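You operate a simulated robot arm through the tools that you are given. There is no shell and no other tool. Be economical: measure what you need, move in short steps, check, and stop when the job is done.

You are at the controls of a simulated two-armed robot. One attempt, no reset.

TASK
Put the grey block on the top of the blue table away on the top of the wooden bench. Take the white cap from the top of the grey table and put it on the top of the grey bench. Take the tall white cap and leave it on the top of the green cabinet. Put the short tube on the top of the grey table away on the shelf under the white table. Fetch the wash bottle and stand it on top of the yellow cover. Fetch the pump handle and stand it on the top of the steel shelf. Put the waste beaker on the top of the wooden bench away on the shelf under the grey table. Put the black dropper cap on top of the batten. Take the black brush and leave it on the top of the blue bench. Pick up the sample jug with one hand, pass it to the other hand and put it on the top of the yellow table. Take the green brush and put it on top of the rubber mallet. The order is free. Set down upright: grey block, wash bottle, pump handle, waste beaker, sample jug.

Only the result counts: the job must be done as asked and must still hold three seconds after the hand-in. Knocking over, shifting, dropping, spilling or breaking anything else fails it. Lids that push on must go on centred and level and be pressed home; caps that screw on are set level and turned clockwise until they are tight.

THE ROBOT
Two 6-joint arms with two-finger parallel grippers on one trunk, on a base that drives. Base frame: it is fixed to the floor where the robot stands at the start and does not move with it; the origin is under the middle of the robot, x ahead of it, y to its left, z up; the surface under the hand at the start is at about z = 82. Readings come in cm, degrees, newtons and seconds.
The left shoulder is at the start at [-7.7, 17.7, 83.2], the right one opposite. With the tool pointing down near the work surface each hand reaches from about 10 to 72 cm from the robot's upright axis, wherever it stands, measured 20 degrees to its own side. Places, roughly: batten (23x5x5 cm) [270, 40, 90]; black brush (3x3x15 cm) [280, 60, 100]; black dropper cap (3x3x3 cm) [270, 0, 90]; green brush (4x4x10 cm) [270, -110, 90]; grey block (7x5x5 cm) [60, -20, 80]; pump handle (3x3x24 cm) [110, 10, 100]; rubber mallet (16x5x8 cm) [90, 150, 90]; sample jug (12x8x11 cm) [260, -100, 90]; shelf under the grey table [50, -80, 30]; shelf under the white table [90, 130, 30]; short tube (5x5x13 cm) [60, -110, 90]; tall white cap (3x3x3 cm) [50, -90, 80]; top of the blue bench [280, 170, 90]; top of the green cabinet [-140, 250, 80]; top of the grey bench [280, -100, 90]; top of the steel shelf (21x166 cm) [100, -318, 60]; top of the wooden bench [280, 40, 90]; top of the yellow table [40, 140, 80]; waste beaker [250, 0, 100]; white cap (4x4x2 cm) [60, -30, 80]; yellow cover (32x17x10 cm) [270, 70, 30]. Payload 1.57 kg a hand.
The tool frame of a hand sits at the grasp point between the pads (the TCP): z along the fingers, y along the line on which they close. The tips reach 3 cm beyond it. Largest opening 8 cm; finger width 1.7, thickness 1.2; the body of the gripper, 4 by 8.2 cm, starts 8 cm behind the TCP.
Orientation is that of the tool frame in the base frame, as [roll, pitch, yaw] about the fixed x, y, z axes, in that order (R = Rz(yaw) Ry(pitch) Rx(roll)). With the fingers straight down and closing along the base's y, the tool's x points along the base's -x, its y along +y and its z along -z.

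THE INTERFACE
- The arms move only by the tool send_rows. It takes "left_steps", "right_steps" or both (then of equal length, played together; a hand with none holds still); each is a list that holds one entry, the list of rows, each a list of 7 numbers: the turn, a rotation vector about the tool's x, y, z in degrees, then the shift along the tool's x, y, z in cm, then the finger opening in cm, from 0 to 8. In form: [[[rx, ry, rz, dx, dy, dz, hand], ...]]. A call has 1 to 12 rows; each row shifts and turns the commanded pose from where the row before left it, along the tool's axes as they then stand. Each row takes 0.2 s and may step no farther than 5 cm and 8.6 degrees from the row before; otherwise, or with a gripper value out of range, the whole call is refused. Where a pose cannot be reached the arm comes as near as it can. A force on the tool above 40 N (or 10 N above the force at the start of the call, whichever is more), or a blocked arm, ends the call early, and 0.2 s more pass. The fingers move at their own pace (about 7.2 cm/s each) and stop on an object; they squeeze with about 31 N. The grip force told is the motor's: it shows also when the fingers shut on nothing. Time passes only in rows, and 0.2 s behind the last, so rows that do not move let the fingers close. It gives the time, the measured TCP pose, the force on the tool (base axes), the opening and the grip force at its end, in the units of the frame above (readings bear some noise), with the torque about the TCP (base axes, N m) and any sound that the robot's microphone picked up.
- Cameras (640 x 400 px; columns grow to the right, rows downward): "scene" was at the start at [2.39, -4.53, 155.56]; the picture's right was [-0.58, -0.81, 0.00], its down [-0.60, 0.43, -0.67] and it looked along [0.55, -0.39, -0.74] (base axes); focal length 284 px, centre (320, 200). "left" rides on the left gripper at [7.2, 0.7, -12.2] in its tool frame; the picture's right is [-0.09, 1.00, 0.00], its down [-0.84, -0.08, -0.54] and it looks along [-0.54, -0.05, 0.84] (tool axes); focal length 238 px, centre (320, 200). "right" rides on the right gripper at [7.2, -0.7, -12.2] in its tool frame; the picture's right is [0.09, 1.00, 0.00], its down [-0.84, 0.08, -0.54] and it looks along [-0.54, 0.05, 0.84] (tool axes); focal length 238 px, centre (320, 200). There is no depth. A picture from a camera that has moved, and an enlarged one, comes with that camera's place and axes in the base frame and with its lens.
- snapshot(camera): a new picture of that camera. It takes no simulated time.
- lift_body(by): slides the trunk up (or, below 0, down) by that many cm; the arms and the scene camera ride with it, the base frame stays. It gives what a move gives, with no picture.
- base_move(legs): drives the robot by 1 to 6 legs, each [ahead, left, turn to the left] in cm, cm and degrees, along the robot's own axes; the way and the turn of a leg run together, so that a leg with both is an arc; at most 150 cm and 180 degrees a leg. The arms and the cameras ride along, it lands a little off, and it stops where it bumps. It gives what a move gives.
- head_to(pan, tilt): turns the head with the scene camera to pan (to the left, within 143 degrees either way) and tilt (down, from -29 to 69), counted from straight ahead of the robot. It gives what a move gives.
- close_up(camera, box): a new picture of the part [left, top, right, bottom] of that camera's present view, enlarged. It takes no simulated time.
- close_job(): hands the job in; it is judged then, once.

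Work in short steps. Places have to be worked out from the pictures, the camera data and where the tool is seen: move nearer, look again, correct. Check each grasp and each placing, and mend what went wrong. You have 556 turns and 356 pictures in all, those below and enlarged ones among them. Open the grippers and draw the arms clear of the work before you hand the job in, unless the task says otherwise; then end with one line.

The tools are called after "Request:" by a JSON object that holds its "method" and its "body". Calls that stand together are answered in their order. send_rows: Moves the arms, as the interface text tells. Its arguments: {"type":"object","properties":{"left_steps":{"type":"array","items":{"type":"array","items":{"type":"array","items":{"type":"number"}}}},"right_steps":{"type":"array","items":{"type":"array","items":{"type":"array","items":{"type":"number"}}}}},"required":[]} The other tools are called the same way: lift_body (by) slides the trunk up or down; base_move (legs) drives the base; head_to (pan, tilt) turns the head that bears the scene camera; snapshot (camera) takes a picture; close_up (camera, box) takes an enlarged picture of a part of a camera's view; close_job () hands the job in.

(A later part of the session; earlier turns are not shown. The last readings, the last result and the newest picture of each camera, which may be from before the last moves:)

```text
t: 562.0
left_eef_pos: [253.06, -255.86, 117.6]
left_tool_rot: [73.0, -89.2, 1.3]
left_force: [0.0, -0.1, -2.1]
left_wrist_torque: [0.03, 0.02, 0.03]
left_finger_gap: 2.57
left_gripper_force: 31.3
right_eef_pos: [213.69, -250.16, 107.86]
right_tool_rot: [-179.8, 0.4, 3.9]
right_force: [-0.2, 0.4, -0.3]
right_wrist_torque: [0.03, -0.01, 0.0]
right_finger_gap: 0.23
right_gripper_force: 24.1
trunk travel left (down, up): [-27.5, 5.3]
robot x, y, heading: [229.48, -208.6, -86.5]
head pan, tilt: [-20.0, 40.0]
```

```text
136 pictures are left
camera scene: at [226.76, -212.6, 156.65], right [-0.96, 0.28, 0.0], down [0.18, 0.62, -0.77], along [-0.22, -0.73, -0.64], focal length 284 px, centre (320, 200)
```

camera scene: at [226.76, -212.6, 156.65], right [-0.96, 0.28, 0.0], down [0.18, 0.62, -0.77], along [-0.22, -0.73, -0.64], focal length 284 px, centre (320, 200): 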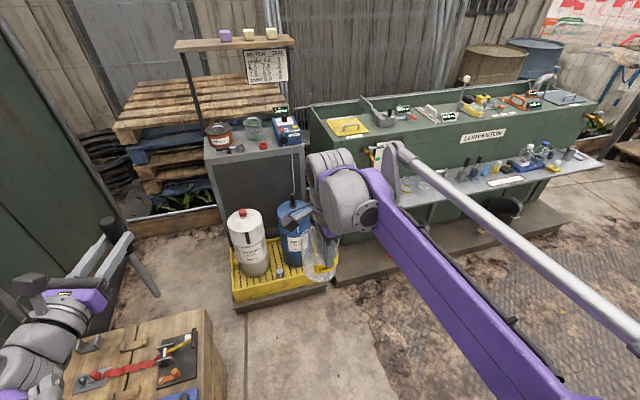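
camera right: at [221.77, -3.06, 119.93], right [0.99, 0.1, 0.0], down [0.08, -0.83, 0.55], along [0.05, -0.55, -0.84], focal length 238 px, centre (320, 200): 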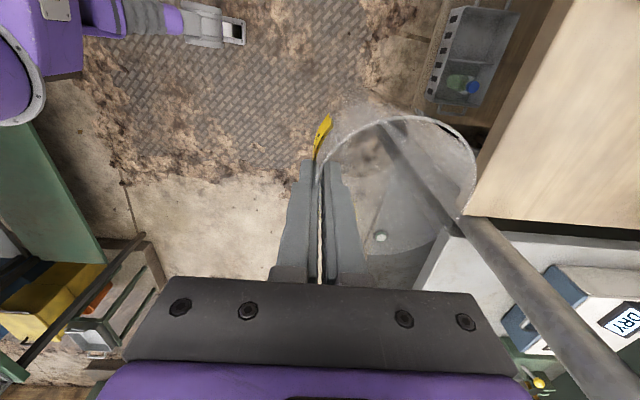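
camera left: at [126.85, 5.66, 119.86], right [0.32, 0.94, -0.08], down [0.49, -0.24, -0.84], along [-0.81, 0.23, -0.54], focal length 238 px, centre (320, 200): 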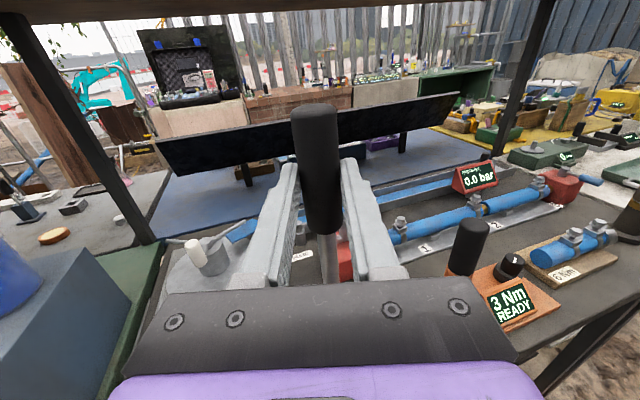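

Only the low wooden bench was touched; items there look undisturbed. Now strafe right 120 cm and straighten the heading.

Request:
{"method": "base_move", "body": {"legs": [[0, -120, -3.5]]}}

Request:
{"method": "head_to", "body": {"pan": 0, "tilt": 40}}

Request:
{"method": "snapshot", "body": {"camera": "scene"}}

```text
t: 572.6
left_eef_pos: [132.35, -261.43, 117.6]
left_tool_rot: [73.0, -89.2, -1.2]
left_force: [0.1, 0.2, -1.7]
left_wrist_torque: [0.03, 0.0, -0.02]
left_finger_gap: 2.58
left_gripper_force: 31.1
right_eef_pos: [93.33, -253.9, 107.88]
right_tool_rot: [-179.8, 0.4, 1.2]
right_force: [-0.5, -0.3, -0.4]
right_wrist_torque: [0.03, 0.01, -0.01]
right_finger_gap: 0.24
right_gripper_force: 23.1
trunk travel left (down, up): [-27.5, 5.3]
robot x, y, heading: [110.99, -213.06, -89.1]
head pan, tilt: [-20.0, 40.0]
```

```text
t: 573.4
left_eef_pos: [132.4, -261.34, 117.56]
left_tool_rot: [73.2, -89.2, -1.3]
left_force: [0.4, -1.6, -3.0]
left_wrist_torque: [-0.01, -0.02, 0.01]
left_finger_gap: 2.56
left_gripper_force: 31.0
right_eef_pos: [93.47, -254.1, 107.77]
right_tool_rot: [-179.9, 0.4, 1.3]
right_force: [0.5, -0.2, -0.4]
right_wrist_torque: [0.04, 0.02, 0.04]
right_finger_gap: 0.19
right_gripper_force: 23.7
trunk travel left (down, up): [-27.5, 5.3]
robot x, y, heading: [110.52, -213.32, -89.3]
head pan, tilt: [0.0, 40.0]
```

```text
135 pictures are left
camera scene: at [111.03, -217.48, 156.65], right [-1.0, -0.01, 0.0], down [-0.01, 0.64, -0.77], along [0.01, -0.77, -0.64], focal length 284 px, centre (320, 200)
```

scene: 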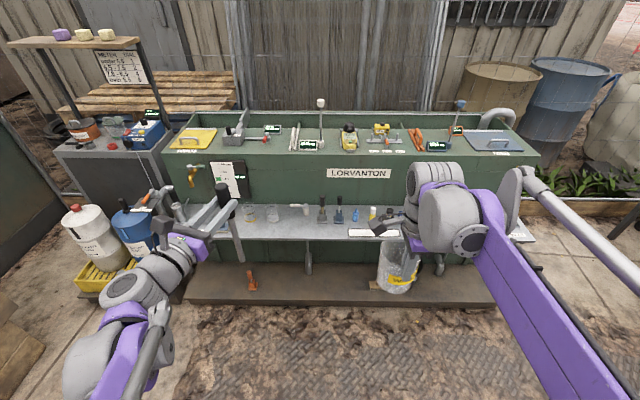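

Request:
{"method": "close_up", "body": {"camera": "scene", "box": [170, 150, 420, 310]}}

Request:
{"method": "close_up", "body": {"camera": "left", "box": [180, 60, 460, 320]}}

```text
2.50 times, centred on (295, 230) of scene
camera zoom: at [111.03, -217.48, 156.65], right [-1.0, -0.01, 0.0], down [-0.01, 0.64, -0.77], along [0.01, -0.77, -0.64], focal length 710 px, centre (382, 125)
```

zoom: 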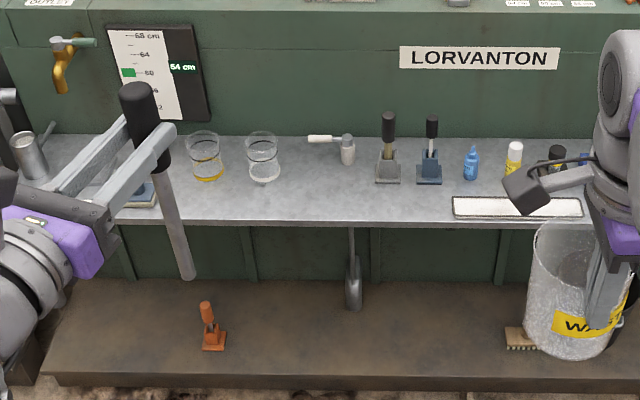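

```text
1.54 times, centred on (320, 190) of left
camera zoom: at [135.63, -249.64, 124.72], right [-0.95, 0.31, -0.08], down [0.23, 0.49, -0.84], along [-0.22, -0.81, -0.54], focal length 367 px, centre (320, 215)
```

zoom: 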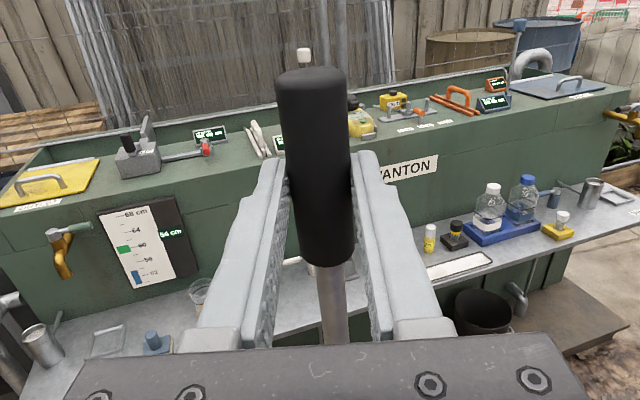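

Free spot on the steel shelf around (127,-314), shelf z≈60. Drive forward 35 cm.

Request:
{"method": "base_move", "body": {"legs": [[35, 0, -0.7]]}}

Request:
{"method": "send_rows", "body": {"left_steps": [[[0, 0, 0, -4, 0, 0, 1], [0, 0, 0, -4, 0, 0, 1], [0, 0, 0, -4, 0, 0, 1], [0, 0, 0, -4, 0, 0, 1], [0, 0, 0, -4, 0, 0, 1]]]}}

Request:
{"method": "snapshot", "body": {"camera": "left"}}

Request:
{"method": "snapshot", "body": {"camera": "scene"}}

```text
t: 575.7
left_eef_pos: [132.59, -296.2, 117.46]
left_tool_rot: [73.5, -89.2, -2.0]
left_force: [-0.8, 0.7, -1.9]
left_wrist_torque: [0.08, -0.03, -0.01]
left_finger_gap: 2.55
left_gripper_force: 30.7
right_eef_pos: [93.54, -288.55, 107.77]
right_tool_rot: [-179.9, 0.3, 1.0]
right_force: [0.0, -0.6, -1.5]
right_wrist_torque: [0.08, -0.02, 0.0]
right_finger_gap: 0.19
right_gripper_force: 23.2
trunk travel left (down, up): [-27.5, 5.3]
robot x, y, heading: [111.64, -247.86, -89.6]
head pan, tilt: [0.0, 40.0]
```

```text
t: 576.9
left_eef_pos: [132.38, -296.0, 97.09]
left_tool_rot: [75.5, -89.2, -4.0]
left_force: [-0.9, -0.4, -3.0]
left_wrist_torque: [0.0, 0.02, -0.02]
left_finger_gap: 2.54
left_gripper_force: 31.2
right_eef_pos: [93.67, -288.64, 107.7]
right_tool_rot: [-179.9, 0.4, 1.0]
right_force: [-0.2, -0.7, -0.8]
right_wrist_torque: [0.01, 0.01, -0.01]
right_finger_gap: 0.21
right_gripper_force: 23.7
trunk travel left (down, up): [-27.5, 5.3]
robot x, y, heading: [111.29, -247.72, -89.6]
head pan, tilt: [0.0, 40.0]
```

```text
132 pictures are left
camera left: at [135.78, -284.25, 104.33], right [-0.95, 0.32, -0.08], down [0.23, 0.49, -0.84], along [-0.23, -0.81, -0.54], focal length 238 px, centre (320, 200)
```

left: 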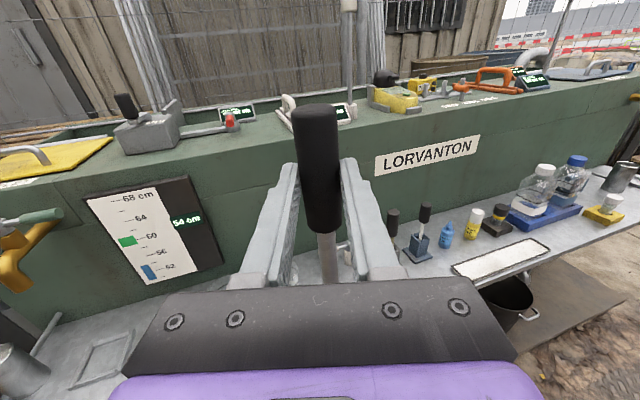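

```text
131 pictures are left
camera scene: at [111.51, -252.26, 156.65], right [-1.0, -0.01, 0.0], down [-0.01, 0.64, -0.77], along [0.01, -0.77, -0.64], focal length 284 px, centre (320, 200)
```

scene: 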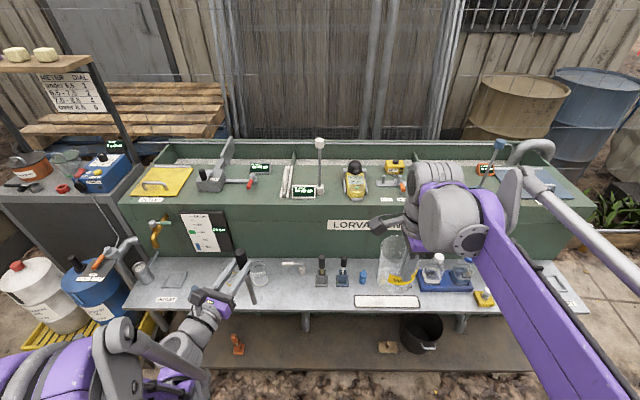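

Base right 4.3 cm, then extend the left hand 17 cm to bring the pump handle over (122.4,-313).

Request:
{"method": "base_move", "body": {"legs": [[0, -4.3, 0]]}}

Request:
{"method": "send_rows", "body": {"left_steps": [[[0, 0, 0, 0, 0, 3, 1], [0, 0, 0, 0, 0, 3, 1], [0, 0, 0, 0, 0, 3, 1], [0, 0, 0, 0, 0, 3, 1], [0, 0, 0, 0, 0, 3, 1], [0, 0, 0, 0, 0, 2, 1]]]}}

Request:
{"method": "close_up", "body": {"camera": "scene", "box": [180, 200, 420, 350]}}

```text
t: 578.0
left_eef_pos: [128.33, -296.02, 97.24]
left_tool_rot: [73.1, -89.2, -1.7]
left_force: [-0.5, -0.2, -2.2]
left_wrist_torque: [0.01, -0.03, 0.01]
left_finger_gap: 2.58
left_gripper_force: 31.4
right_eef_pos: [89.3, -288.51, 107.81]
right_tool_rot: [-179.9, 0.4, 1.1]
right_force: [-0.3, -0.7, -1.2]
right_wrist_torque: [-0.01, -0.03, 0.01]
right_finger_gap: 0.22
right_gripper_force: 24.2
trunk travel left (down, up): [-27.5, 5.3]
robot x, y, heading: [106.94, -247.49, -89.5]
head pan, tilt: [0.0, 40.0]
```

```text
t: 579.4
left_eef_pos: [122.77, -312.05, 97.64]
left_tool_rot: [74.1, -89.2, -2.6]
left_force: [0.1, -0.4, -2.4]
left_wrist_torque: [0.04, 0.0, 0.02]
left_finger_gap: 2.53
left_gripper_force: 31.1
right_eef_pos: [89.41, -288.58, 107.71]
right_tool_rot: [-180.0, 0.3, 0.9]
right_force: [0.4, 0.2, -0.5]
right_wrist_torque: [0.0, 0.01, -0.01]
right_finger_gap: 0.21
right_gripper_force: 23.9
trunk travel left (down, up): [-27.5, 5.3]
robot x, y, heading: [107.21, -247.73, -89.5]
head pan, tilt: [0.0, 40.0]
```

```text
2.67 times, centred on (300, 275) of scene
camera zoom: at [107.19, -252.21, 156.65], right [-1.0, -0.01, 0.0], down [-0.01, 0.64, -0.77], along [0.01, -0.77, -0.64], focal length 758 px, centre (373, 0)
```

zoom: 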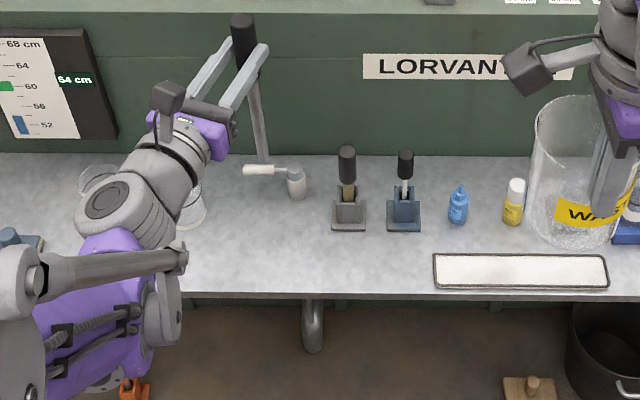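

The spot below is free. Lower to just above the shelf.

Request:
{"method": "send_rows", "body": {"left_steps": [[[0, 0, 0, -4, 0, 0, 1], [0, 0, 0, -4, 0, 0, 1], [0, 0, 0, -4, 0, 0, 1], [0, 0, 0, -3, 0, 0, 1], [0, 0, 0, 0, 0, 0, 1]]]}}

Request:
{"method": "close_up", "body": {"camera": "scene", "box": [200, 200, 360, 320]}}

Request:
{"method": "snapshot", "body": {"camera": "left"}}

```text
t: 580.5
left_eef_pos: [122.73, -312.13, 82.4]
left_tool_rot: [72.4, -89.3, -0.9]
left_force: [0.1, -0.1, -2.7]
left_wrist_torque: [0.07, 0.0, -0.02]
left_finger_gap: 2.58
left_gripper_force: 31.0
right_eef_pos: [89.34, -288.51, 107.72]
right_tool_rot: [-180.0, 0.4, 0.9]
right_force: [-0.8, 0.3, -0.5]
right_wrist_torque: [0.03, 0.01, -0.02]
right_finger_gap: 0.22
right_gripper_force: 23.9
trunk travel left (down, up): [-27.5, 5.3]
robot x, y, heading: [107.12, -247.47, -89.6]
head pan, tilt: [0.0, 40.0]
```

```text
3.33 times, centred on (280, 260) of scene
camera zoom: at [107.19, -252.15, 156.66], right [-1.0, -0.01, 0.0], down [-0.01, 0.64, -0.77], along [0.01, -0.77, -0.64], focal length 947 px, centre (453, 0)
```

zoom: 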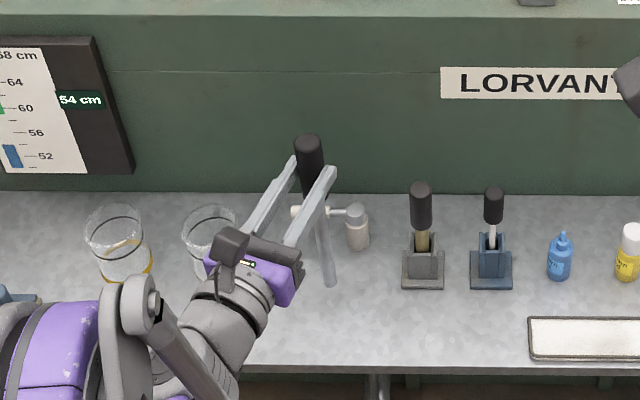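

```text
128 pictures are left
camera left: at [125.96, -300.41, 89.51], right [-0.95, 0.32, -0.08], down [0.23, 0.49, -0.84], along [-0.23, -0.81, -0.54], focal length 238 px, centre (320, 200)
```

left: 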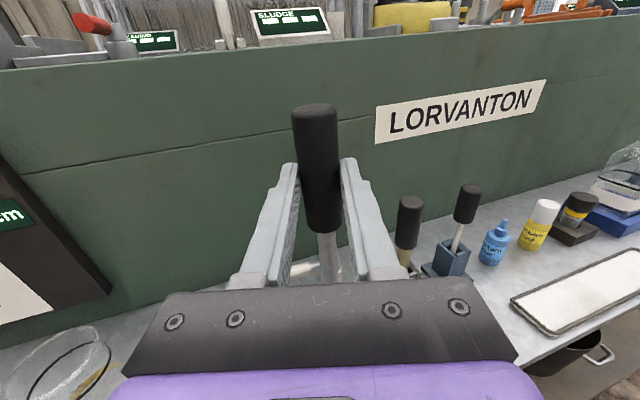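

Request:
{"method": "close_up", "body": {"camera": "scene", "box": [265, 235, 315, 295]}}

```text
6.67 times, centred on (290, 265) of scene
camera zoom: at [107.19, -252.15, 156.66], right [-1.0, -0.01, 0.0], down [-0.01, 0.64, -0.77], along [0.01, -0.77, -0.64], focal length 1894 px, centre (520, -233)
```

zoom: 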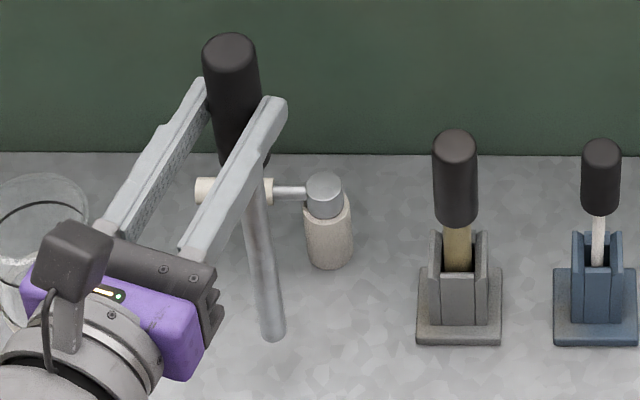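

The handle leans ~1.1° toward +x. Correct by +1.1° about the tool axis, then lower in fine steps.

Request:
{"method": "send_rows", "body": {"left_steps": [[[0, 0, 1.1, -0.5, 0, 0, 1], [0, 0, 0, -0.5, 0, 0, 1], [0, 0, 0, -0.4, 0, 0, 1], [0, 0, 0, -0.3, 0, 0, 1], [0, 0, 0, 0, 0, 0, 1]]]}}

Request:
{"method": "close_up", "body": {"camera": "scene", "box": [265, 235, 315, 295]}}

```text
t: 581.8
left_eef_pos: [122.52, -312.19, 80.63]
left_tool_rot: [-57.7, -89.7, 129.2]
left_force: [-0.3, 1.1, -1.9]
left_wrist_torque: [0.03, 0.0, -0.01]
left_finger_gap: 2.56
left_gripper_force: 31.2
right_eef_pos: [89.41, -288.63, 107.73]
right_tool_rot: [-180.0, 0.5, 1.0]
right_force: [0.2, 0.6, -0.1]
right_wrist_torque: [0.03, 0.0, -0.01]
right_finger_gap: 0.22
right_gripper_force: 23.9
trunk travel left (down, up): [-27.5, 5.3]
robot x, y, heading: [107.0, -248.12, -89.5]
head pan, tilt: [0.0, 40.0]
```

```text
6.67 times, centred on (290, 265) of scene
camera zoom: at [107.21, -252.18, 156.65], right [-1.0, -0.01, 0.0], down [-0.01, 0.64, -0.77], along [0.01, -0.77, -0.64], focal length 1894 px, centre (520, -233)
```

zoom: 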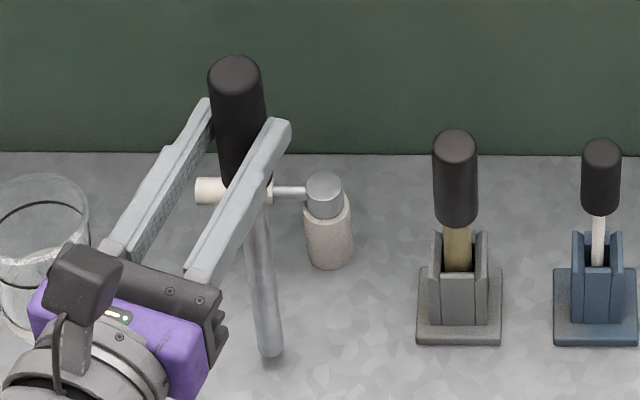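

Nearly vertical now. Continue down in 0.2 cm steps to contact.

Request:
{"method": "send_rows", "body": {"left_steps": [[[0, 0, 0, -0.2, 0, 0, 1], [0, 0, 0, -0.2, 0, 0, 1], [0, 0, 0, 0, 0, 0, 1]]]}}

Request:
{"method": "send_rows", "body": {"left_steps": [[[0, 0, 0, -0.2, 0, 0, 1], [0, 0, 0, -0.2, 0, 0, 1], [0, 0, 0, 0, 0, 0, 1]]]}}

```text
t: 582.5
left_eef_pos: [122.51, -312.24, 80.08]
left_tool_rot: [-57.4, -89.7, 129.1]
left_force: [0.4, -0.4, -1.7]
left_wrist_torque: [0.01, -0.01, 0.0]
left_finger_gap: 2.57
left_gripper_force: 30.8
right_eef_pos: [89.37, -288.63, 107.86]
right_tool_rot: [-179.9, 0.4, 1.1]
right_force: [-0.3, -0.2, -0.1]
right_wrist_torque: [0.0, -0.04, -0.04]
right_finger_gap: 0.19
right_gripper_force: 23.8
trunk travel left (down, up): [-27.5, 5.3]
robot x, y, heading: [107.13, -247.8, -89.3]
head pan, tilt: [0.0, 40.0]
```

```text
t: 583.4
left_eef_pos: [122.7, -312.09, 79.9]
left_tool_rot: [-58.1, -89.6, 129.6]
left_force: [-0.1, 0.1, -2.1]
left_wrist_torque: [0.04, -0.03, 0.03]
left_finger_gap: 2.56
left_gripper_force: 30.9
right_eef_pos: [89.42, -288.51, 107.79]
right_tool_rot: [-179.9, 0.3, 1.0]
right_force: [0.0, 0.4, -0.8]
right_wrist_torque: [0.02, -0.04, 0.04]
right_finger_gap: 0.21
right_gripper_force: 23.8
trunk travel left (down, up): [-27.5, 5.3]
robot x, y, heading: [106.97, -248.1, -89.7]
head pan, tilt: [0.0, 40.0]
```

Request:
{"method": "send_rows", "body": {"left_steps": [[[0, 0, 0, -0.2, 0, 0, 1], [0, 0, 0, -0.2, 0, 0, 1], [0, 0, 0, -0.2, 0, 0, 1], [0, 0, 0, 0, 0, 0, 1]]]}}

Request:
{"method": "close_up", "body": {"camera": "scene", "box": [265, 235, 315, 295]}}

```text
t: 584.3
left_eef_pos: [122.69, -311.92, 79.64]
left_tool_rot: [-9.1, -89.4, 80.4]
left_force: [2.4, 0.2, 29.6]
left_wrist_torque: [-0.45, -0.1, 0.02]
left_finger_gap: 2.57
left_gripper_force: 30.9
right_eef_pos: [89.35, -288.35, 107.87]
right_tool_rot: [180.0, 0.4, 0.9]
right_force: [0.6, 0.7, 0.1]
right_wrist_torque: [0.02, 0.02, -0.02]
right_finger_gap: 0.24
right_gripper_force: 24.0
trunk travel left (down, up): [-27.5, 5.3]
robot x, y, heading: [107.26, -247.69, -89.3]
head pan, tilt: [0.0, 40.0]
stopped in row 4 (left hand): the force on the tool passed its limit at 42 N (the readings are from after the stop); the commanded pose is now the measured one
```

```text
6.67 times, centred on (290, 265) of scene
camera zoom: at [107.19, -251.85, 156.68], right [-1.0, -0.01, 0.0], down [-0.01, 0.64, -0.77], along [0.01, -0.77, -0.64], focal length 1894 px, centre (520, -233)
```

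zoom: 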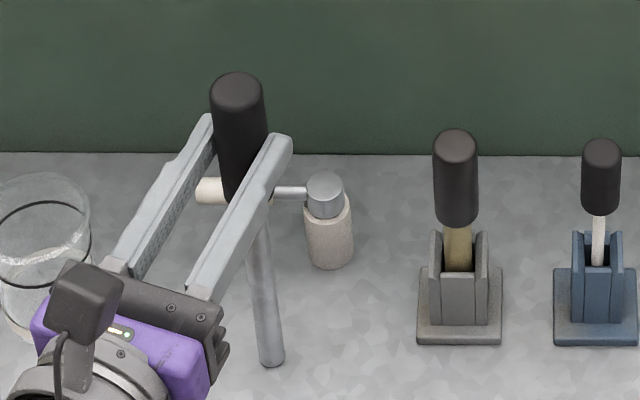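

Contact at 30 N. Ease up slightly to unload before releasing.

Request:
{"method": "send_rows", "body": {"left_steps": [[[0, 0, 0, 0.12, 0, 0, 1], [0, 0, 0, 0, 0, 0, 1]]]}}

```text
t: 584.9
left_eef_pos: [122.56, -311.97, 79.74]
left_tool_rot: [-21.8, -89.4, 93.2]
left_force: [0.4, -1.0, 29.7]
left_wrist_torque: [-0.67, 0.01, 0.06]
left_finger_gap: 2.57
left_gripper_force: 31.2
right_eef_pos: [89.38, -288.23, 107.86]
right_tool_rot: [179.9, 0.3, 1.0]
right_force: [0.2, 0.7, -0.4]
right_wrist_torque: [0.03, -0.01, 0.03]
right_finger_gap: 0.24
right_gripper_force: 23.8
trunk travel left (down, up): [-27.5, 5.3]
robot x, y, heading: [107.35, -248.01, -89.3]
head pan, tilt: [0.0, 40.0]
```

Request:
{"method": "send_rows", "body": {"left_steps": [[[0, 0, 0, 0.15, 0, 0, 1], [0, 0, 0, 0, 0, 0, 1]]]}}

```text
t: 585.5
left_eef_pos: [122.63, -311.96, 79.57]
left_tool_rot: [-29.8, -89.5, 101.1]
left_force: [-2.0, 2.9, 10.1]
left_wrist_torque: [0.21, 0.29, -0.05]
left_finger_gap: 2.55
left_gripper_force: 31.0
right_eef_pos: [89.31, -288.5, 107.73]
right_tool_rot: [179.9, 0.3, 1.0]
right_force: [0.4, -0.6, -0.5]
right_wrist_torque: [0.01, 0.01, 0.0]
right_finger_gap: 0.25
right_gripper_force: 23.3
trunk travel left (down, up): [-27.5, 5.3]
robot x, y, heading: [107.52, -247.85, -89.4]
head pan, tilt: [0.0, 40.0]
```

Request:
{"method": "send_rows", "body": {"left_steps": [[[0, 0, 0, 0.08, 0, 0, 1], [0, 0, 0, 0, 0, 0, 1]]]}}

Request:
{"method": "close_up", "body": {"camera": "scene", "box": [265, 235, 315, 295]}}

```text
t: 586.1
left_eef_pos: [122.66, -312.17, 79.62]
left_tool_rot: [-38.3, -89.6, 109.8]
left_force: [0.8, 0.2, -2.4]
left_wrist_torque: [0.06, -0.01, -0.01]
left_finger_gap: 2.58
left_gripper_force: 31.2
right_eef_pos: [89.36, -288.6, 107.76]
right_tool_rot: [-179.9, 0.4, 1.1]
right_force: [0.2, -0.1, -0.4]
right_wrist_torque: [0.04, 0.01, -0.01]
right_finger_gap: 0.21
right_gripper_force: 23.6
trunk travel left (down, up): [-27.5, 5.3]
robot x, y, heading: [107.24, -247.79, -89.3]
head pan, tilt: [0.0, 40.0]
```

```text
6.67 times, centred on (290, 265) of scene
camera zoom: at [107.21, -252.19, 156.64], right [-1.0, -0.01, 0.0], down [-0.01, 0.64, -0.77], along [0.01, -0.77, -0.64], focal length 1894 px, centre (520, -233)
```

zoom: 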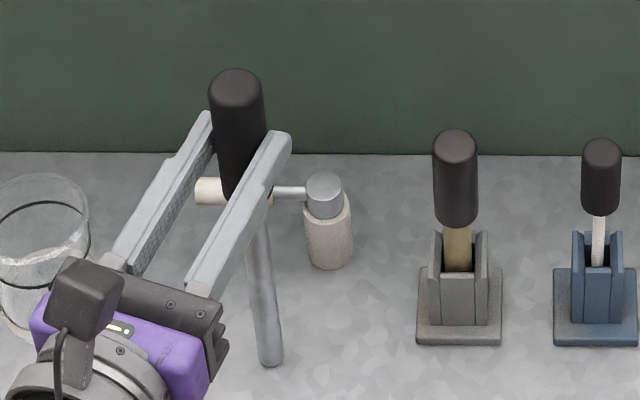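

Just clear of the shelf and vertical. Touch down 0.06 cm and open slowly.

Request:
{"method": "send_rows", "body": {"left_steps": [[[0, 0, 0, -0.06, 0, 0, 1], [0, 0, 0, 0, 0, 0, 1], [0, 0, 0, 0, 0, 0, 2.5], [0, 0, 0, 0, 0, 0, 2.65], [0, 0, 0, 0, 0, 0, 2.8], [0, 0, 0, 0, 0, 0, 3], [0, 0, 0, 0, 0, 0, 3.3], [0, 0, 0, 0, 0, 0, 3.8]]]}}

Request:
{"method": "close_up", "body": {"camera": "scene", "box": [265, 235, 315, 295]}}

```text
t: 587.9
left_eef_pos: [122.56, -312.15, 79.66]
left_tool_rot: [-26.1, -89.7, 97.5]
left_force: [0.6, 0.7, 0.1]
left_wrist_torque: [0.04, -0.01, 0.02]
left_finger_gap: 3.8
left_gripper_force: 0.0
right_eef_pos: [89.38, -288.49, 107.81]
right_tool_rot: [-179.8, 0.5, 0.9]
right_force: [0.2, -0.1, -0.5]
right_wrist_torque: [0.04, 0.0, -0.01]
right_finger_gap: 0.25
right_gripper_force: 23.5
trunk travel left (down, up): [-27.5, 5.3]
robot x, y, heading: [106.85, -247.88, -89.8]
head pan, tilt: [0.0, 40.0]
```

```text
6.67 times, centred on (290, 265) of scene
camera zoom: at [107.2, -252.16, 156.65], right [-1.0, -0.01, 0.0], down [-0.01, 0.64, -0.77], along [0.01, -0.77, -0.64], focal length 1894 px, centre (520, -233)
```

zoom: 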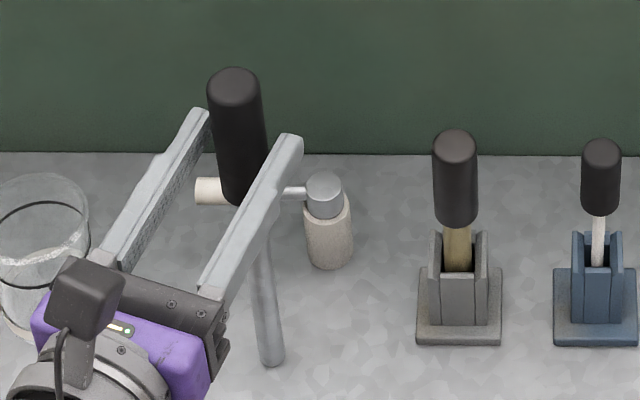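

It stands vertical. Open wider and withdraw straight back.

Request:
{"method": "send_rows", "body": {"left_steps": [[[0, 0, 0, 0, 0, 0, 4.5], [0, 0, 0, 0, 0, 0, 5.5], [0, 0, 0, 0, 0, -1, 5.5], [0, 0, 0, 0, 0, -2, 5.5], [0, 0, 0, 0, 0, -3, 5.5], [0, 0, 0, 0, 0, -4, 5.5], [0, 0, 0, 0, 0, -4, 5.5]]]}}

Request:
{"method": "close_up", "body": {"camera": "scene", "box": [220, 220, 340, 310]}}

```text
t: 589.5
left_eef_pos: [128.62, -304.81, 82.74]
left_tool_rot: [-32.8, -89.5, 104.2]
left_force: [-0.2, -0.5, -0.9]
left_wrist_torque: [0.0, -0.01, 0.01]
left_finger_gap: 5.5
left_gripper_force: 0.1
left hand out of reach, approached as far as the arm can: row 5, 6, 7
right_eef_pos: [89.39, -288.6, 107.75]
right_tool_rot: [180.0, 0.3, 1.1]
right_force: [0.0, -0.5, -1.1]
right_wrist_torque: [0.01, 0.01, 0.01]
right_finger_gap: 0.22
right_gripper_force: 23.7
trunk travel left (down, up): [-27.5, 5.3]
robot x, y, heading: [106.83, -247.42, -89.2]
head pan, tilt: [0.0, 40.0]
```

```text
4.44 times, centred on (280, 265) of scene
camera zoom: at [107.24, -252.1, 156.66], right [-1.0, -0.01, 0.0], down [-0.01, 0.64, -0.77], along [0.01, -0.77, -0.64], focal length 1263 px, centre (498, -89)
```

zoom: 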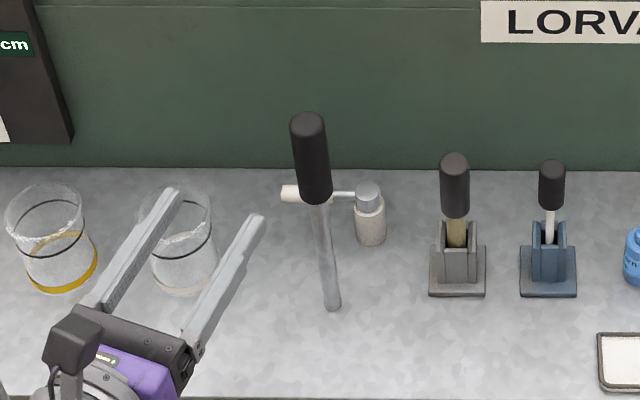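

The pump handle stands on its own. Back the base away 35 cm.

Request:
{"method": "base_move", "body": {"legs": [[-38, 0, 0]]}}

Request:
{"method": "close_up", "body": {"camera": "scene", "box": [180, 150, 420, 310]}}

Request:
{"method": "snapshot", "body": {"camera": "right"}}

```text
t: 591.8
left_eef_pos: [128.37, -267.28, 82.79]
left_tool_rot: [-30.4, -89.7, 101.8]
left_force: [0.3, 1.2, -0.5]
left_wrist_torque: [-0.01, 0.01, 0.0]
left_finger_gap: 5.5
left_gripper_force: 0.1
right_eef_pos: [89.05, -251.38, 107.8]
right_tool_rot: [-180.0, 0.4, 1.3]
right_force: [-0.2, 0.5, 0.9]
right_wrist_torque: [0.01, -0.02, -0.02]
right_finger_gap: 0.2
right_gripper_force: 23.9
trunk travel left (down, up): [-27.5, 5.3]
robot x, y, heading: [106.75, -210.41, -89.3]
head pan, tilt: [0.0, 40.0]
```

```text
2.50 times, centred on (300, 230) of scene
camera zoom: at [106.77, -214.9, 156.66], right [-1.0, -0.01, 0.0], down [-0.01, 0.64, -0.77], along [0.01, -0.77, -0.64], focal length 710 px, centre (370, 125)
```

zoom: 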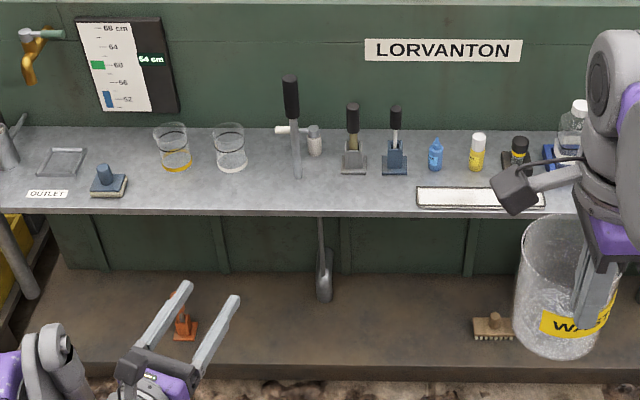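

```text
120 pictures are left
camera right: at [96.37, -250.59, 119.91], right [0.11, -0.99, 0.0], down [-0.83, -0.1, 0.55], along [-0.54, -0.06, -0.84], focal length 238 px, centre (320, 200)
```

right: 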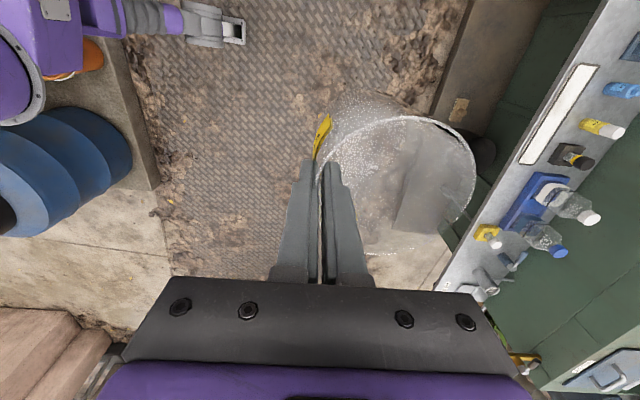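

All good. Turn to heading 0, back up to x≈-36 and go left to the grey table's front.

Request:
{"method": "base_move", "body": {"legs": [[0, 0, 89.5], [-142, 0, 0], [0, 125, 0]]}}

Request:
{"method": "head_to", "body": {"pan": 0, "tilt": 50}}

Request:
{"method": "snapshot", "body": {"camera": "scene"}}

```text
t: 613.8
left_eef_pos: [12.42, -63.88, 82.71]
left_tool_rot: [-30.6, -89.5, -165.9]
left_force: [0.0, 0.1, -0.5]
left_wrist_torque: [0.01, -0.04, 0.0]
left_finger_gap: 5.5
left_gripper_force: 0.1
right_eef_pos: [-2.25, -103.74, 107.77]
right_tool_rot: [-179.8, 0.3, 93.1]
right_force: [0.0, -0.8, -0.3]
right_wrist_torque: [-0.01, 0.03, 0.01]
right_finger_gap: 0.21
right_gripper_force: 23.8
trunk travel left (down, up): [-27.5, 5.3]
robot x, y, heading: [-43.5, -87.54, 2.7]
head pan, tilt: [0.0, 40.0]
```

```text
t: 614.5
left_eef_pos: [12.43, -63.85, 82.62]
left_tool_rot: [-31.6, -89.6, -164.9]
left_force: [0.2, -0.1, 0.1]
left_wrist_torque: [0.01, -0.04, -0.02]
left_finger_gap: 5.53
left_gripper_force: 0.0
right_eef_pos: [-2.23, -103.62, 107.75]
right_tool_rot: [-179.9, 0.5, 93.1]
right_force: [0.7, -0.6, -0.7]
right_wrist_torque: [0.0, -0.01, -0.04]
right_finger_gap: 0.21
right_gripper_force: 23.5
trunk travel left (down, up): [-27.5, 5.3]
robot x, y, heading: [-43.38, -87.46, 2.5]
head pan, tilt: [0.0, 50.0]
```

```text
119 pictures are left
camera scene: at [-39.96, -87.2, 155.24], right [0.05, -1.0, 0.0], down [-0.76, -0.04, -0.64], along [0.64, 0.03, -0.77], focal length 284 px, centre (320, 200)
```

scene: 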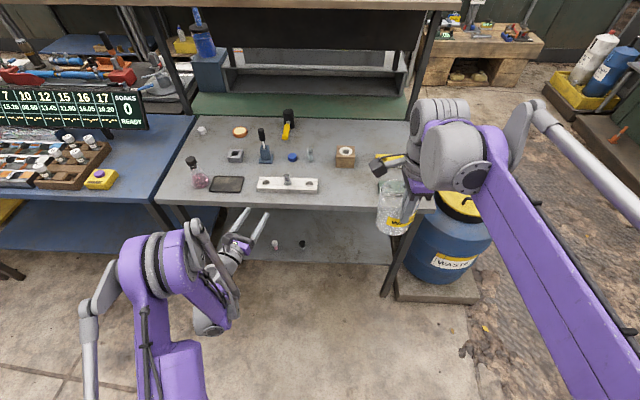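

Raise the left hand high, then lower the trunk 27 cm so the right hand can reach the shelf.

Request:
{"method": "send_rows", "body": {"left_steps": [[[0, 0, 0, 4, 0, 0, 5], [0, 0, 0, 4, 0, 0, 5], [0, 0, 0, 4, 0, 0, 5], [0, 0, 0, 4, 0, 0, 5], [0, 0, 0, 4, 0, 0, 5], [0, 0, 0, 4, 0, 0, 5], [0, 0, 0, 4, 0, 0, 5], [0, 0, 0, 4, 0, 0, 5], [0, 0, 0, 4, 0, 0, 5], [0, 0, 0, 4, 0, 0, 5]]]}}

Request:
{"method": "lift_body", "body": {"by": -27}}

Request:
{"method": "send_rows", "body": {"right_steps": [[[0, 0, 0, 0, 0, 3, 0], [0, 0, 0, 0, 0, 3.5, 0], [0, 0, 0, 0, 0, 3.5, 0], [0, 0, 0, 0, 0, 3.5, 0], [0, 0, 0, 0, 0, 3.5, 0], [0, 0, 0, 0, 0, 3.5, 0], [0, 0, 0, 0, 0, 3.5, 0], [0, 0, 0, 0, 0, 3.5, 0], [0, 0, 0, 0, 0, 3.5, 0], [0, 0, 0, 0, 0, 3, 0]]]}}

Request:
{"method": "snapshot", "body": {"camera": "scene"}}

Request:
{"method": "snapshot", "body": {"camera": "right"}}

```text
t: 616.7
left_eef_pos: [12.37, -63.62, 122.5]
left_tool_rot: [-29.2, -89.6, -167.2]
left_force: [0.5, 0.3, 0.2]
left_wrist_torque: [0.0, -0.01, 0.04]
left_finger_gap: 4.98
left_gripper_force: 0.0
right_eef_pos: [-2.26, -103.75, 107.75]
right_tool_rot: [-180.0, 0.4, 93.1]
right_force: [-0.1, -0.1, -0.9]
right_wrist_torque: [0.03, 0.01, -0.01]
right_finger_gap: 0.22
right_gripper_force: 23.5
trunk travel left (down, up): [-27.5, 5.3]
robot x, y, heading: [-43.94, -87.89, 2.8]
head pan, tilt: [0.0, 50.0]
```

```text
t: 619.4
left_eef_pos: [12.29, -63.86, 95.72]
left_tool_rot: [-31.3, -89.7, -165.3]
left_force: [-0.9, -0.6, 0.3]
left_wrist_torque: [0.02, 0.01, -0.01]
left_finger_gap: 4.98
left_gripper_force: 0.0
right_eef_pos: [-2.39, -103.76, 80.86]
right_tool_rot: [-179.9, 0.3, 93.1]
right_force: [-0.2, -0.1, -0.5]
right_wrist_torque: [-0.02, 0.01, 0.02]
right_finger_gap: 0.22
right_gripper_force: 24.0
trunk travel left (down, up): [-0.5, 32.3]
robot x, y, heading: [-43.72, -87.46, 2.4]
head pan, tilt: [0.0, 50.0]
```

```text
t: 621.6
left_eef_pos: [12.33, -63.89, 95.66]
left_tool_rot: [-31.7, -89.6, -164.9]
left_force: [-0.4, 0.2, -0.8]
left_wrist_torque: [-0.01, 0.0, 0.0]
left_finger_gap: 5.0
left_gripper_force: 0.1
right_eef_pos: [-2.19, -103.94, 46.64]
right_tool_rot: [-180.0, 0.4, 93.0]
right_force: [-0.4, 0.3, -0.5]
right_wrist_torque: [0.0, 0.05, 0.0]
right_finger_gap: 0.22
right_gripper_force: 23.5
trunk travel left (down, up): [-0.5, 32.3]
robot x, y, heading: [-43.76, -87.13, 2.7]
head pan, tilt: [0.0, 50.0]
```

```text
118 pictures are left
camera scene: at [-34.91, -86.97, 127.77], right [0.05, -1.0, 0.0], down [-0.77, -0.04, -0.64], along [0.64, 0.03, -0.77], focal length 284 px, centre (320, 200)
```

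scene: 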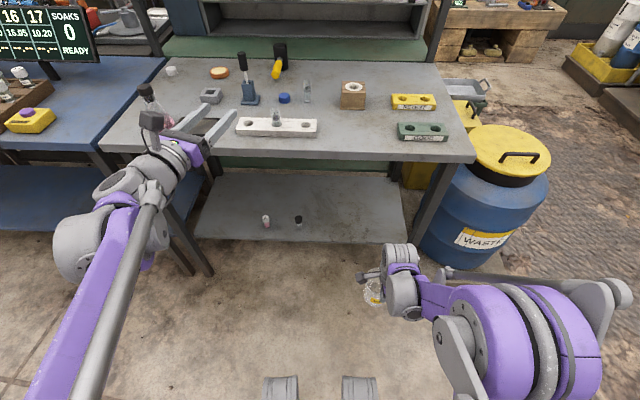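

```text
117 pictures are left
camera right: at [-3.29, -96.75, 58.87], right [0.99, 0.14, 0.0], down [0.12, -0.83, 0.55], along [0.08, -0.54, -0.84], focal length 238 px, centre (320, 200)
```

right: 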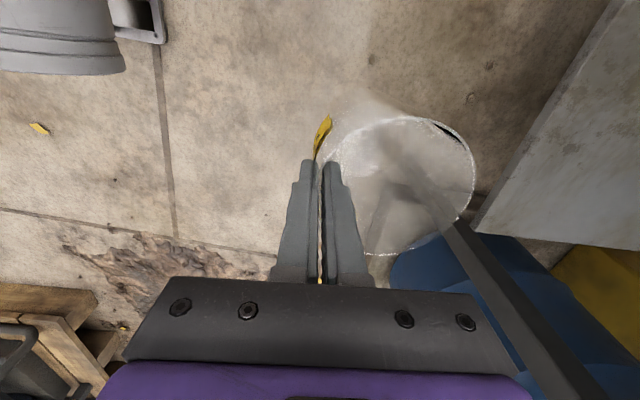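

Shelf front edge ≈x 25, free room at y≈-100. Raise the left hand more (it passes over the table), lower the right 4.5 cm, then drive forward 31 cm.

Request:
{"method": "send_rows", "body": {"left_steps": [[[0, 0, 0, 4, 0, 0, 5], [0, 0, 0, 4, 0, 0, 5], [0, 0, 0, 4, 0, 0, 5], [0, 0, 0, 3, 0, 0, 5]]], "right_steps": [[[0, 0, 0, 0, 0, 1.5, 0], [0, 0, 0, 0, 0, 1.5, 0], [0, 0, 0, 0, 0, 1.5, 0], [0, 0, 0, 0, 0, 0, 0]]]}}

Request:
{"method": "base_move", "body": {"legs": [[18, 0, -2.6]]}}

Request:
{"method": "snapshot", "body": {"camera": "scene"}}

Request:
{"method": "snapshot", "body": {"camera": "right"}}

```text
t: 622.6
left_eef_pos: [12.06, -64.14, 110.76]
left_tool_rot: [-28.3, -89.7, -168.1]
left_force: [0.3, 0.5, 0.6]
left_wrist_torque: [-0.03, 0.02, -0.01]
left_finger_gap: 5.01
left_gripper_force: 0.0
right_eef_pos: [-2.39, -103.91, 42.28]
right_tool_rot: [-179.9, 0.4, 93.1]
right_force: [0.1, 0.8, -1.6]
right_wrist_torque: [0.0, 0.01, 0.02]
right_finger_gap: 0.19
right_gripper_force: 23.6
trunk travel left (down, up): [-0.5, 32.3]
robot x, y, heading: [-43.75, -87.14, 2.8]
head pan, tilt: [0.0, 50.0]
```

```text
t: 624.1
left_eef_pos: [30.83, -66.03, 110.66]
left_tool_rot: [-32.1, -89.8, -166.8]
left_force: [0.1, -0.1, 0.4]
left_wrist_torque: [-0.01, -0.04, 0.04]
left_finger_gap: 5.01
left_gripper_force: 0.1
right_eef_pos: [14.72, -105.17, 42.36]
right_tool_rot: [180.0, 0.5, 90.7]
right_force: [0.2, -0.3, -0.7]
right_wrist_torque: [0.02, 0.06, 0.03]
right_finger_gap: 0.21
right_gripper_force: 23.7
trunk travel left (down, up): [-0.5, 32.3]
robot x, y, heading: [-25.42, -86.88, 0.3]
head pan, tilt: [0.0, 50.0]
```

```text
116 pictures are left
camera scene: at [-17.07, -86.87, 127.77], right [0.0, -1.0, 0.0], down [-0.77, 0.0, -0.64], along [0.64, 0.0, -0.77], focal length 284 px, centre (320, 200)
```

scene: 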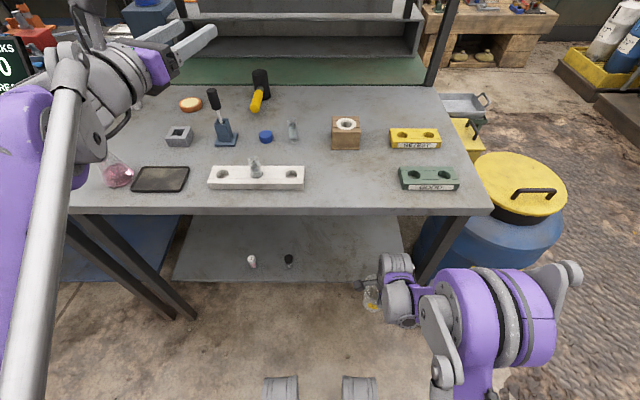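

```text
115 pictures are left
camera right: at [13.99, -97.9, 54.45], right [0.99, 0.1, 0.0], down [0.09, -0.83, 0.55], along [0.05, -0.55, -0.84], focal length 238 px, centre (320, 200)
```

right: 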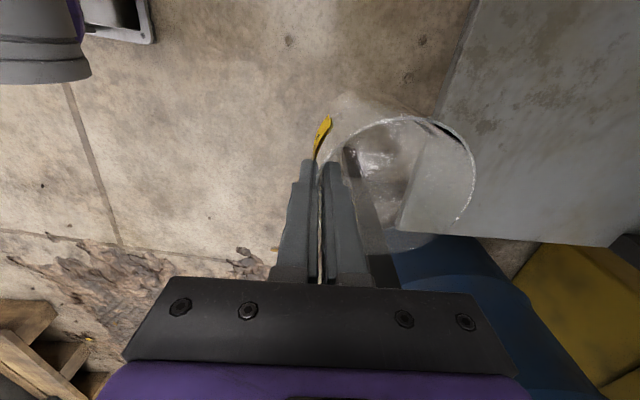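

The right elbow would hit the table leg; shift the base 16 cm left first.

Request:
{"method": "base_move", "body": {"legs": [[0, 16, 0]]}}

Request:
{"method": "snapshot", "body": {"camera": "scene"}}

```text
t: 626.2
left_eef_pos: [30.66, -50.17, 110.58]
left_tool_rot: [-29.7, -89.6, -169.2]
left_force: [0.2, -0.2, 0.1]
left_wrist_torque: [0.01, 0.0, -0.01]
left_finger_gap: 5.04
left_gripper_force: 0.1
right_eef_pos: [14.72, -89.26, 42.41]
right_tool_rot: [-180.0, 0.4, 90.8]
right_force: [1.2, 0.1, -0.8]
right_wrist_torque: [0.01, 0.02, -0.03]
right_finger_gap: 0.2
right_gripper_force: 24.1
trunk travel left (down, up): [-0.5, 32.3]
robot x, y, heading: [-25.94, -71.16, 0.5]
head pan, tilt: [0.0, 50.0]
```

```text
114 pictures are left
camera scene: at [-17.22, -71.08, 127.77], right [0.01, -1.0, 0.0], down [-0.77, -0.01, -0.64], along [0.64, 0.0, -0.77], focal length 284 px, centre (320, 200)
```

scene: 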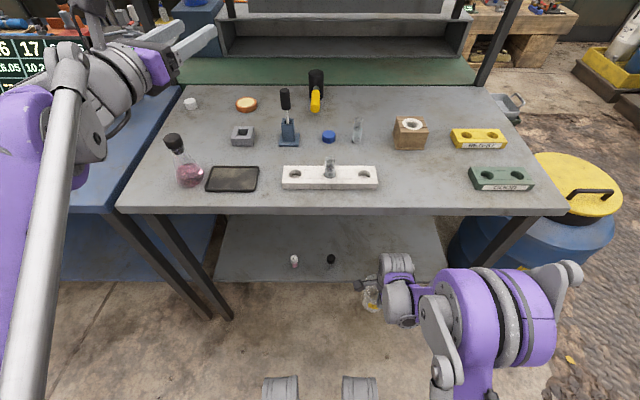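

Request:
{"method": "base_move", "body": {"legs": [[14, 0, -0.4]]}}

Request:
{"method": "snapshot", "body": {"camera": "right"}}

Request:
{"method": "snapshot", "body": {"camera": "scene"}}

```text
t: 627.5
left_eef_pos: [43.8, -50.55, 110.73]
left_tool_rot: [-27.4, -89.4, -172.0]
left_force: [0.6, 0.0, 0.4]
left_wrist_torque: [0.0, -0.02, 0.01]
left_finger_gap: 5.01
left_gripper_force: 0.1
right_eef_pos: [26.5, -89.52, 42.37]
right_tool_rot: [-180.0, 0.4, 90.4]
right_force: [0.0, 0.2, 0.1]
right_wrist_torque: [-0.03, 0.02, 0.0]
right_finger_gap: 0.22
right_gripper_force: 23.7
trunk travel left (down, up): [-0.5, 32.3]
robot x, y, heading: [-12.63, -71.21, -0.4]
head pan, tilt: [0.0, 50.0]
stopped in leg 1: the robot was blocked; the commanded pose is now the measured one
```

```text
113 pictures are left
camera right: at [25.77, -82.2, 54.42], right [1.0, 0.1, 0.0], down [0.08, -0.83, 0.55], along [0.05, -0.55, -0.84], focal length 238 px, centre (320, 200)
```

right: 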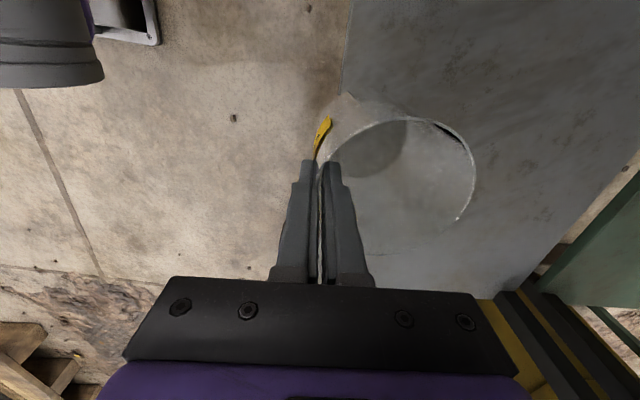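

```text
112 pictures are left
camera scene: at [-4.32, -71.08, 127.79], right [0.0, -1.0, 0.0], down [-0.76, 0.0, -0.64], along [0.64, 0.0, -0.76], focal length 284 px, centre (320, 200)
```

scene: 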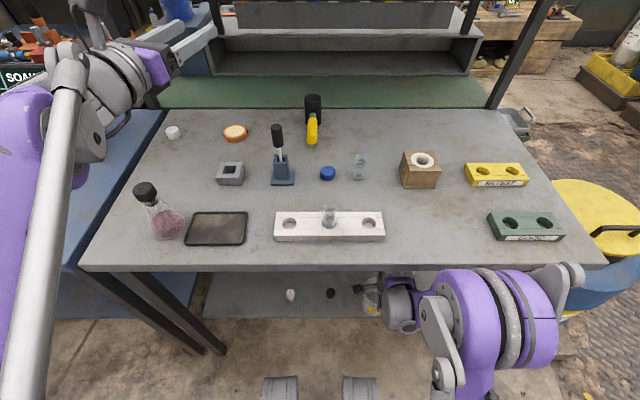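

The right elbow touches the table's front edge. Better: stand farther back with the arm more stretched. Back up 20 cm, then extend the right arm under the table.

Request:
{"method": "base_move", "body": {"legs": [[-22, 0, 0.3]]}}

Request:
{"method": "send_rows", "body": {"right_steps": [[[0, 0, 0, 0, 2, 0, 0], [0, 0, 0, 0, 3, 0, 0], [0, 0, 0, 0, 3, 0, 0], [0, 0, 0, 0, 3, 0, 0], [0, 0, 0, 0, 3, 0, 0]]]}}

Request:
{"method": "snapshot", "body": {"camera": "scene"}}

```text
t: 629.2
left_eef_pos: [21.96, -50.0, 110.57]
left_tool_rot: [-30.9, -89.7, -167.8]
left_force: [0.0, -0.1, 0.2]
left_wrist_torque: [0.01, -0.04, -0.01]
left_finger_gap: 5.01
left_gripper_force: 0.1
right_eef_pos: [5.0, -89.0, 42.1]
right_tool_rot: [-179.9, 0.4, 91.2]
right_force: [0.5, -0.2, -1.5]
right_wrist_torque: [-0.02, 0.0, 0.02]
right_finger_gap: 0.22
right_gripper_force: 23.5
trunk travel left (down, up): [-0.5, 32.3]
robot x, y, heading: [-34.67, -71.08, 0.7]
head pan, tilt: [0.0, 50.0]
```

```text
t: 630.4
left_eef_pos: [22.11, -50.08, 110.63]
left_tool_rot: [-32.2, -89.7, -166.5]
left_force: [-0.9, 0.4, 0.3]
left_wrist_torque: [-0.01, 0.0, 0.03]
left_finger_gap: 4.99
left_gripper_force: 0.1
right_eef_pos: [18.85, -88.77, 42.13]
right_tool_rot: [-179.9, 0.5, 91.1]
right_force: [-0.3, 0.4, -1.4]
right_wrist_torque: [-0.01, 0.03, -0.02]
right_finger_gap: 0.21
right_gripper_force: 23.5
trunk travel left (down, up): [-0.5, 32.3]
robot x, y, heading: [-34.68, -71.2, 0.7]
head pan, tilt: [0.0, 50.0]
```

```text
111 pictures are left
camera scene: at [-25.83, -71.08, 127.77], right [0.01, -1.0, 0.0], down [-0.77, -0.01, -0.64], along [0.64, 0.01, -0.77], focal length 284 px, centre (320, 200)
```

scene: 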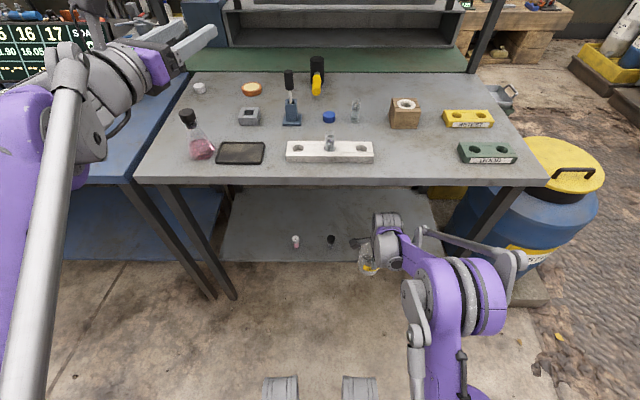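

The elbow now stays clear. Extend another 14.5 cm.

Request:
{"method": "send_rows", "body": {"right_steps": [[[0, 0, 0, 0, 3, 0, 0], [0, 0, 0, 0, 3, 0, 0], [0, 0, 0, 0, 3, 0, 0], [0, 0, 0, 0, 3, 0, 0], [0, 0, 0, 0, 2.5, 0, 0], [0, 0, 0, 0, 0, 0, 0]]]}}

Request:
{"method": "snapshot", "body": {"camera": "right"}}

Request:
{"method": "snapshot", "body": {"camera": "scene"}}

```text
t: 631.8
left_eef_pos: [21.93, -49.87, 110.68]
left_tool_rot: [-31.7, -89.6, -166.9]
left_force: [0.4, 0.0, 0.4]
left_wrist_torque: [0.0, 0.02, -0.02]
left_finger_gap: 5.0
left_gripper_force: 0.1
right_eef_pos: [33.61, -88.23, 42.26]
right_tool_rot: [-179.9, 0.4, 91.2]
right_force: [-0.1, -1.0, -0.8]
right_wrist_torque: [0.02, 0.02, 0.02]
right_finger_gap: 0.2
right_gripper_force: 24.3
trunk travel left (down, up): [-0.5, 32.3]
robot x, y, heading: [-34.43, -70.98, 0.5]
head pan, tilt: [0.0, 50.0]
```

```text
110 pictures are left
camera right: at [32.73, -81.1, 54.37], right [0.99, 0.11, 0.0], down [0.09, -0.83, 0.55], along [0.06, -0.54, -0.84], focal length 238 px, centre (320, 200)
```

right: 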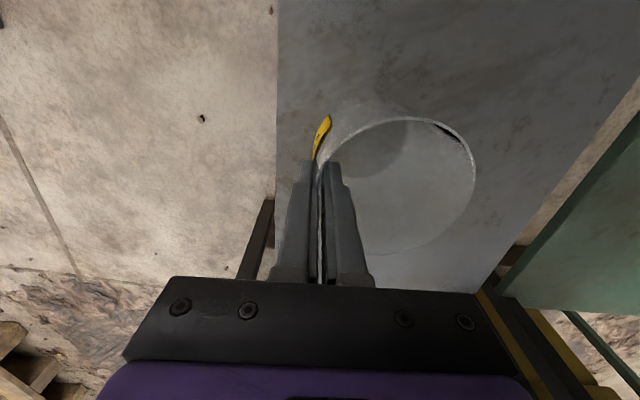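

```text
109 pictures are left
camera scene: at [-25.86, -71.08, 127.77], right [0.01, -1.0, 0.0], down [-0.77, -0.01, -0.64], along [0.64, 0.01, -0.77], focal length 284 px, centre (320, 200)
```

scene: 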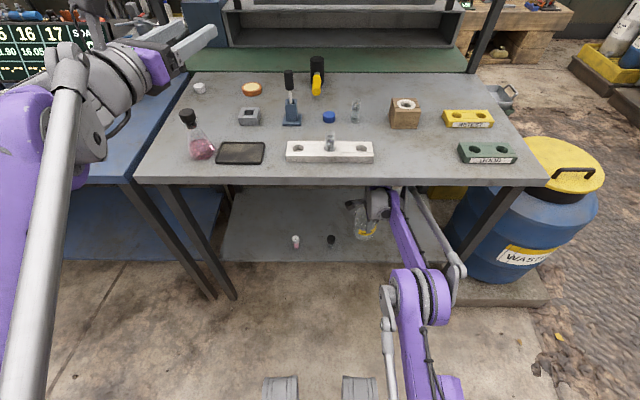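

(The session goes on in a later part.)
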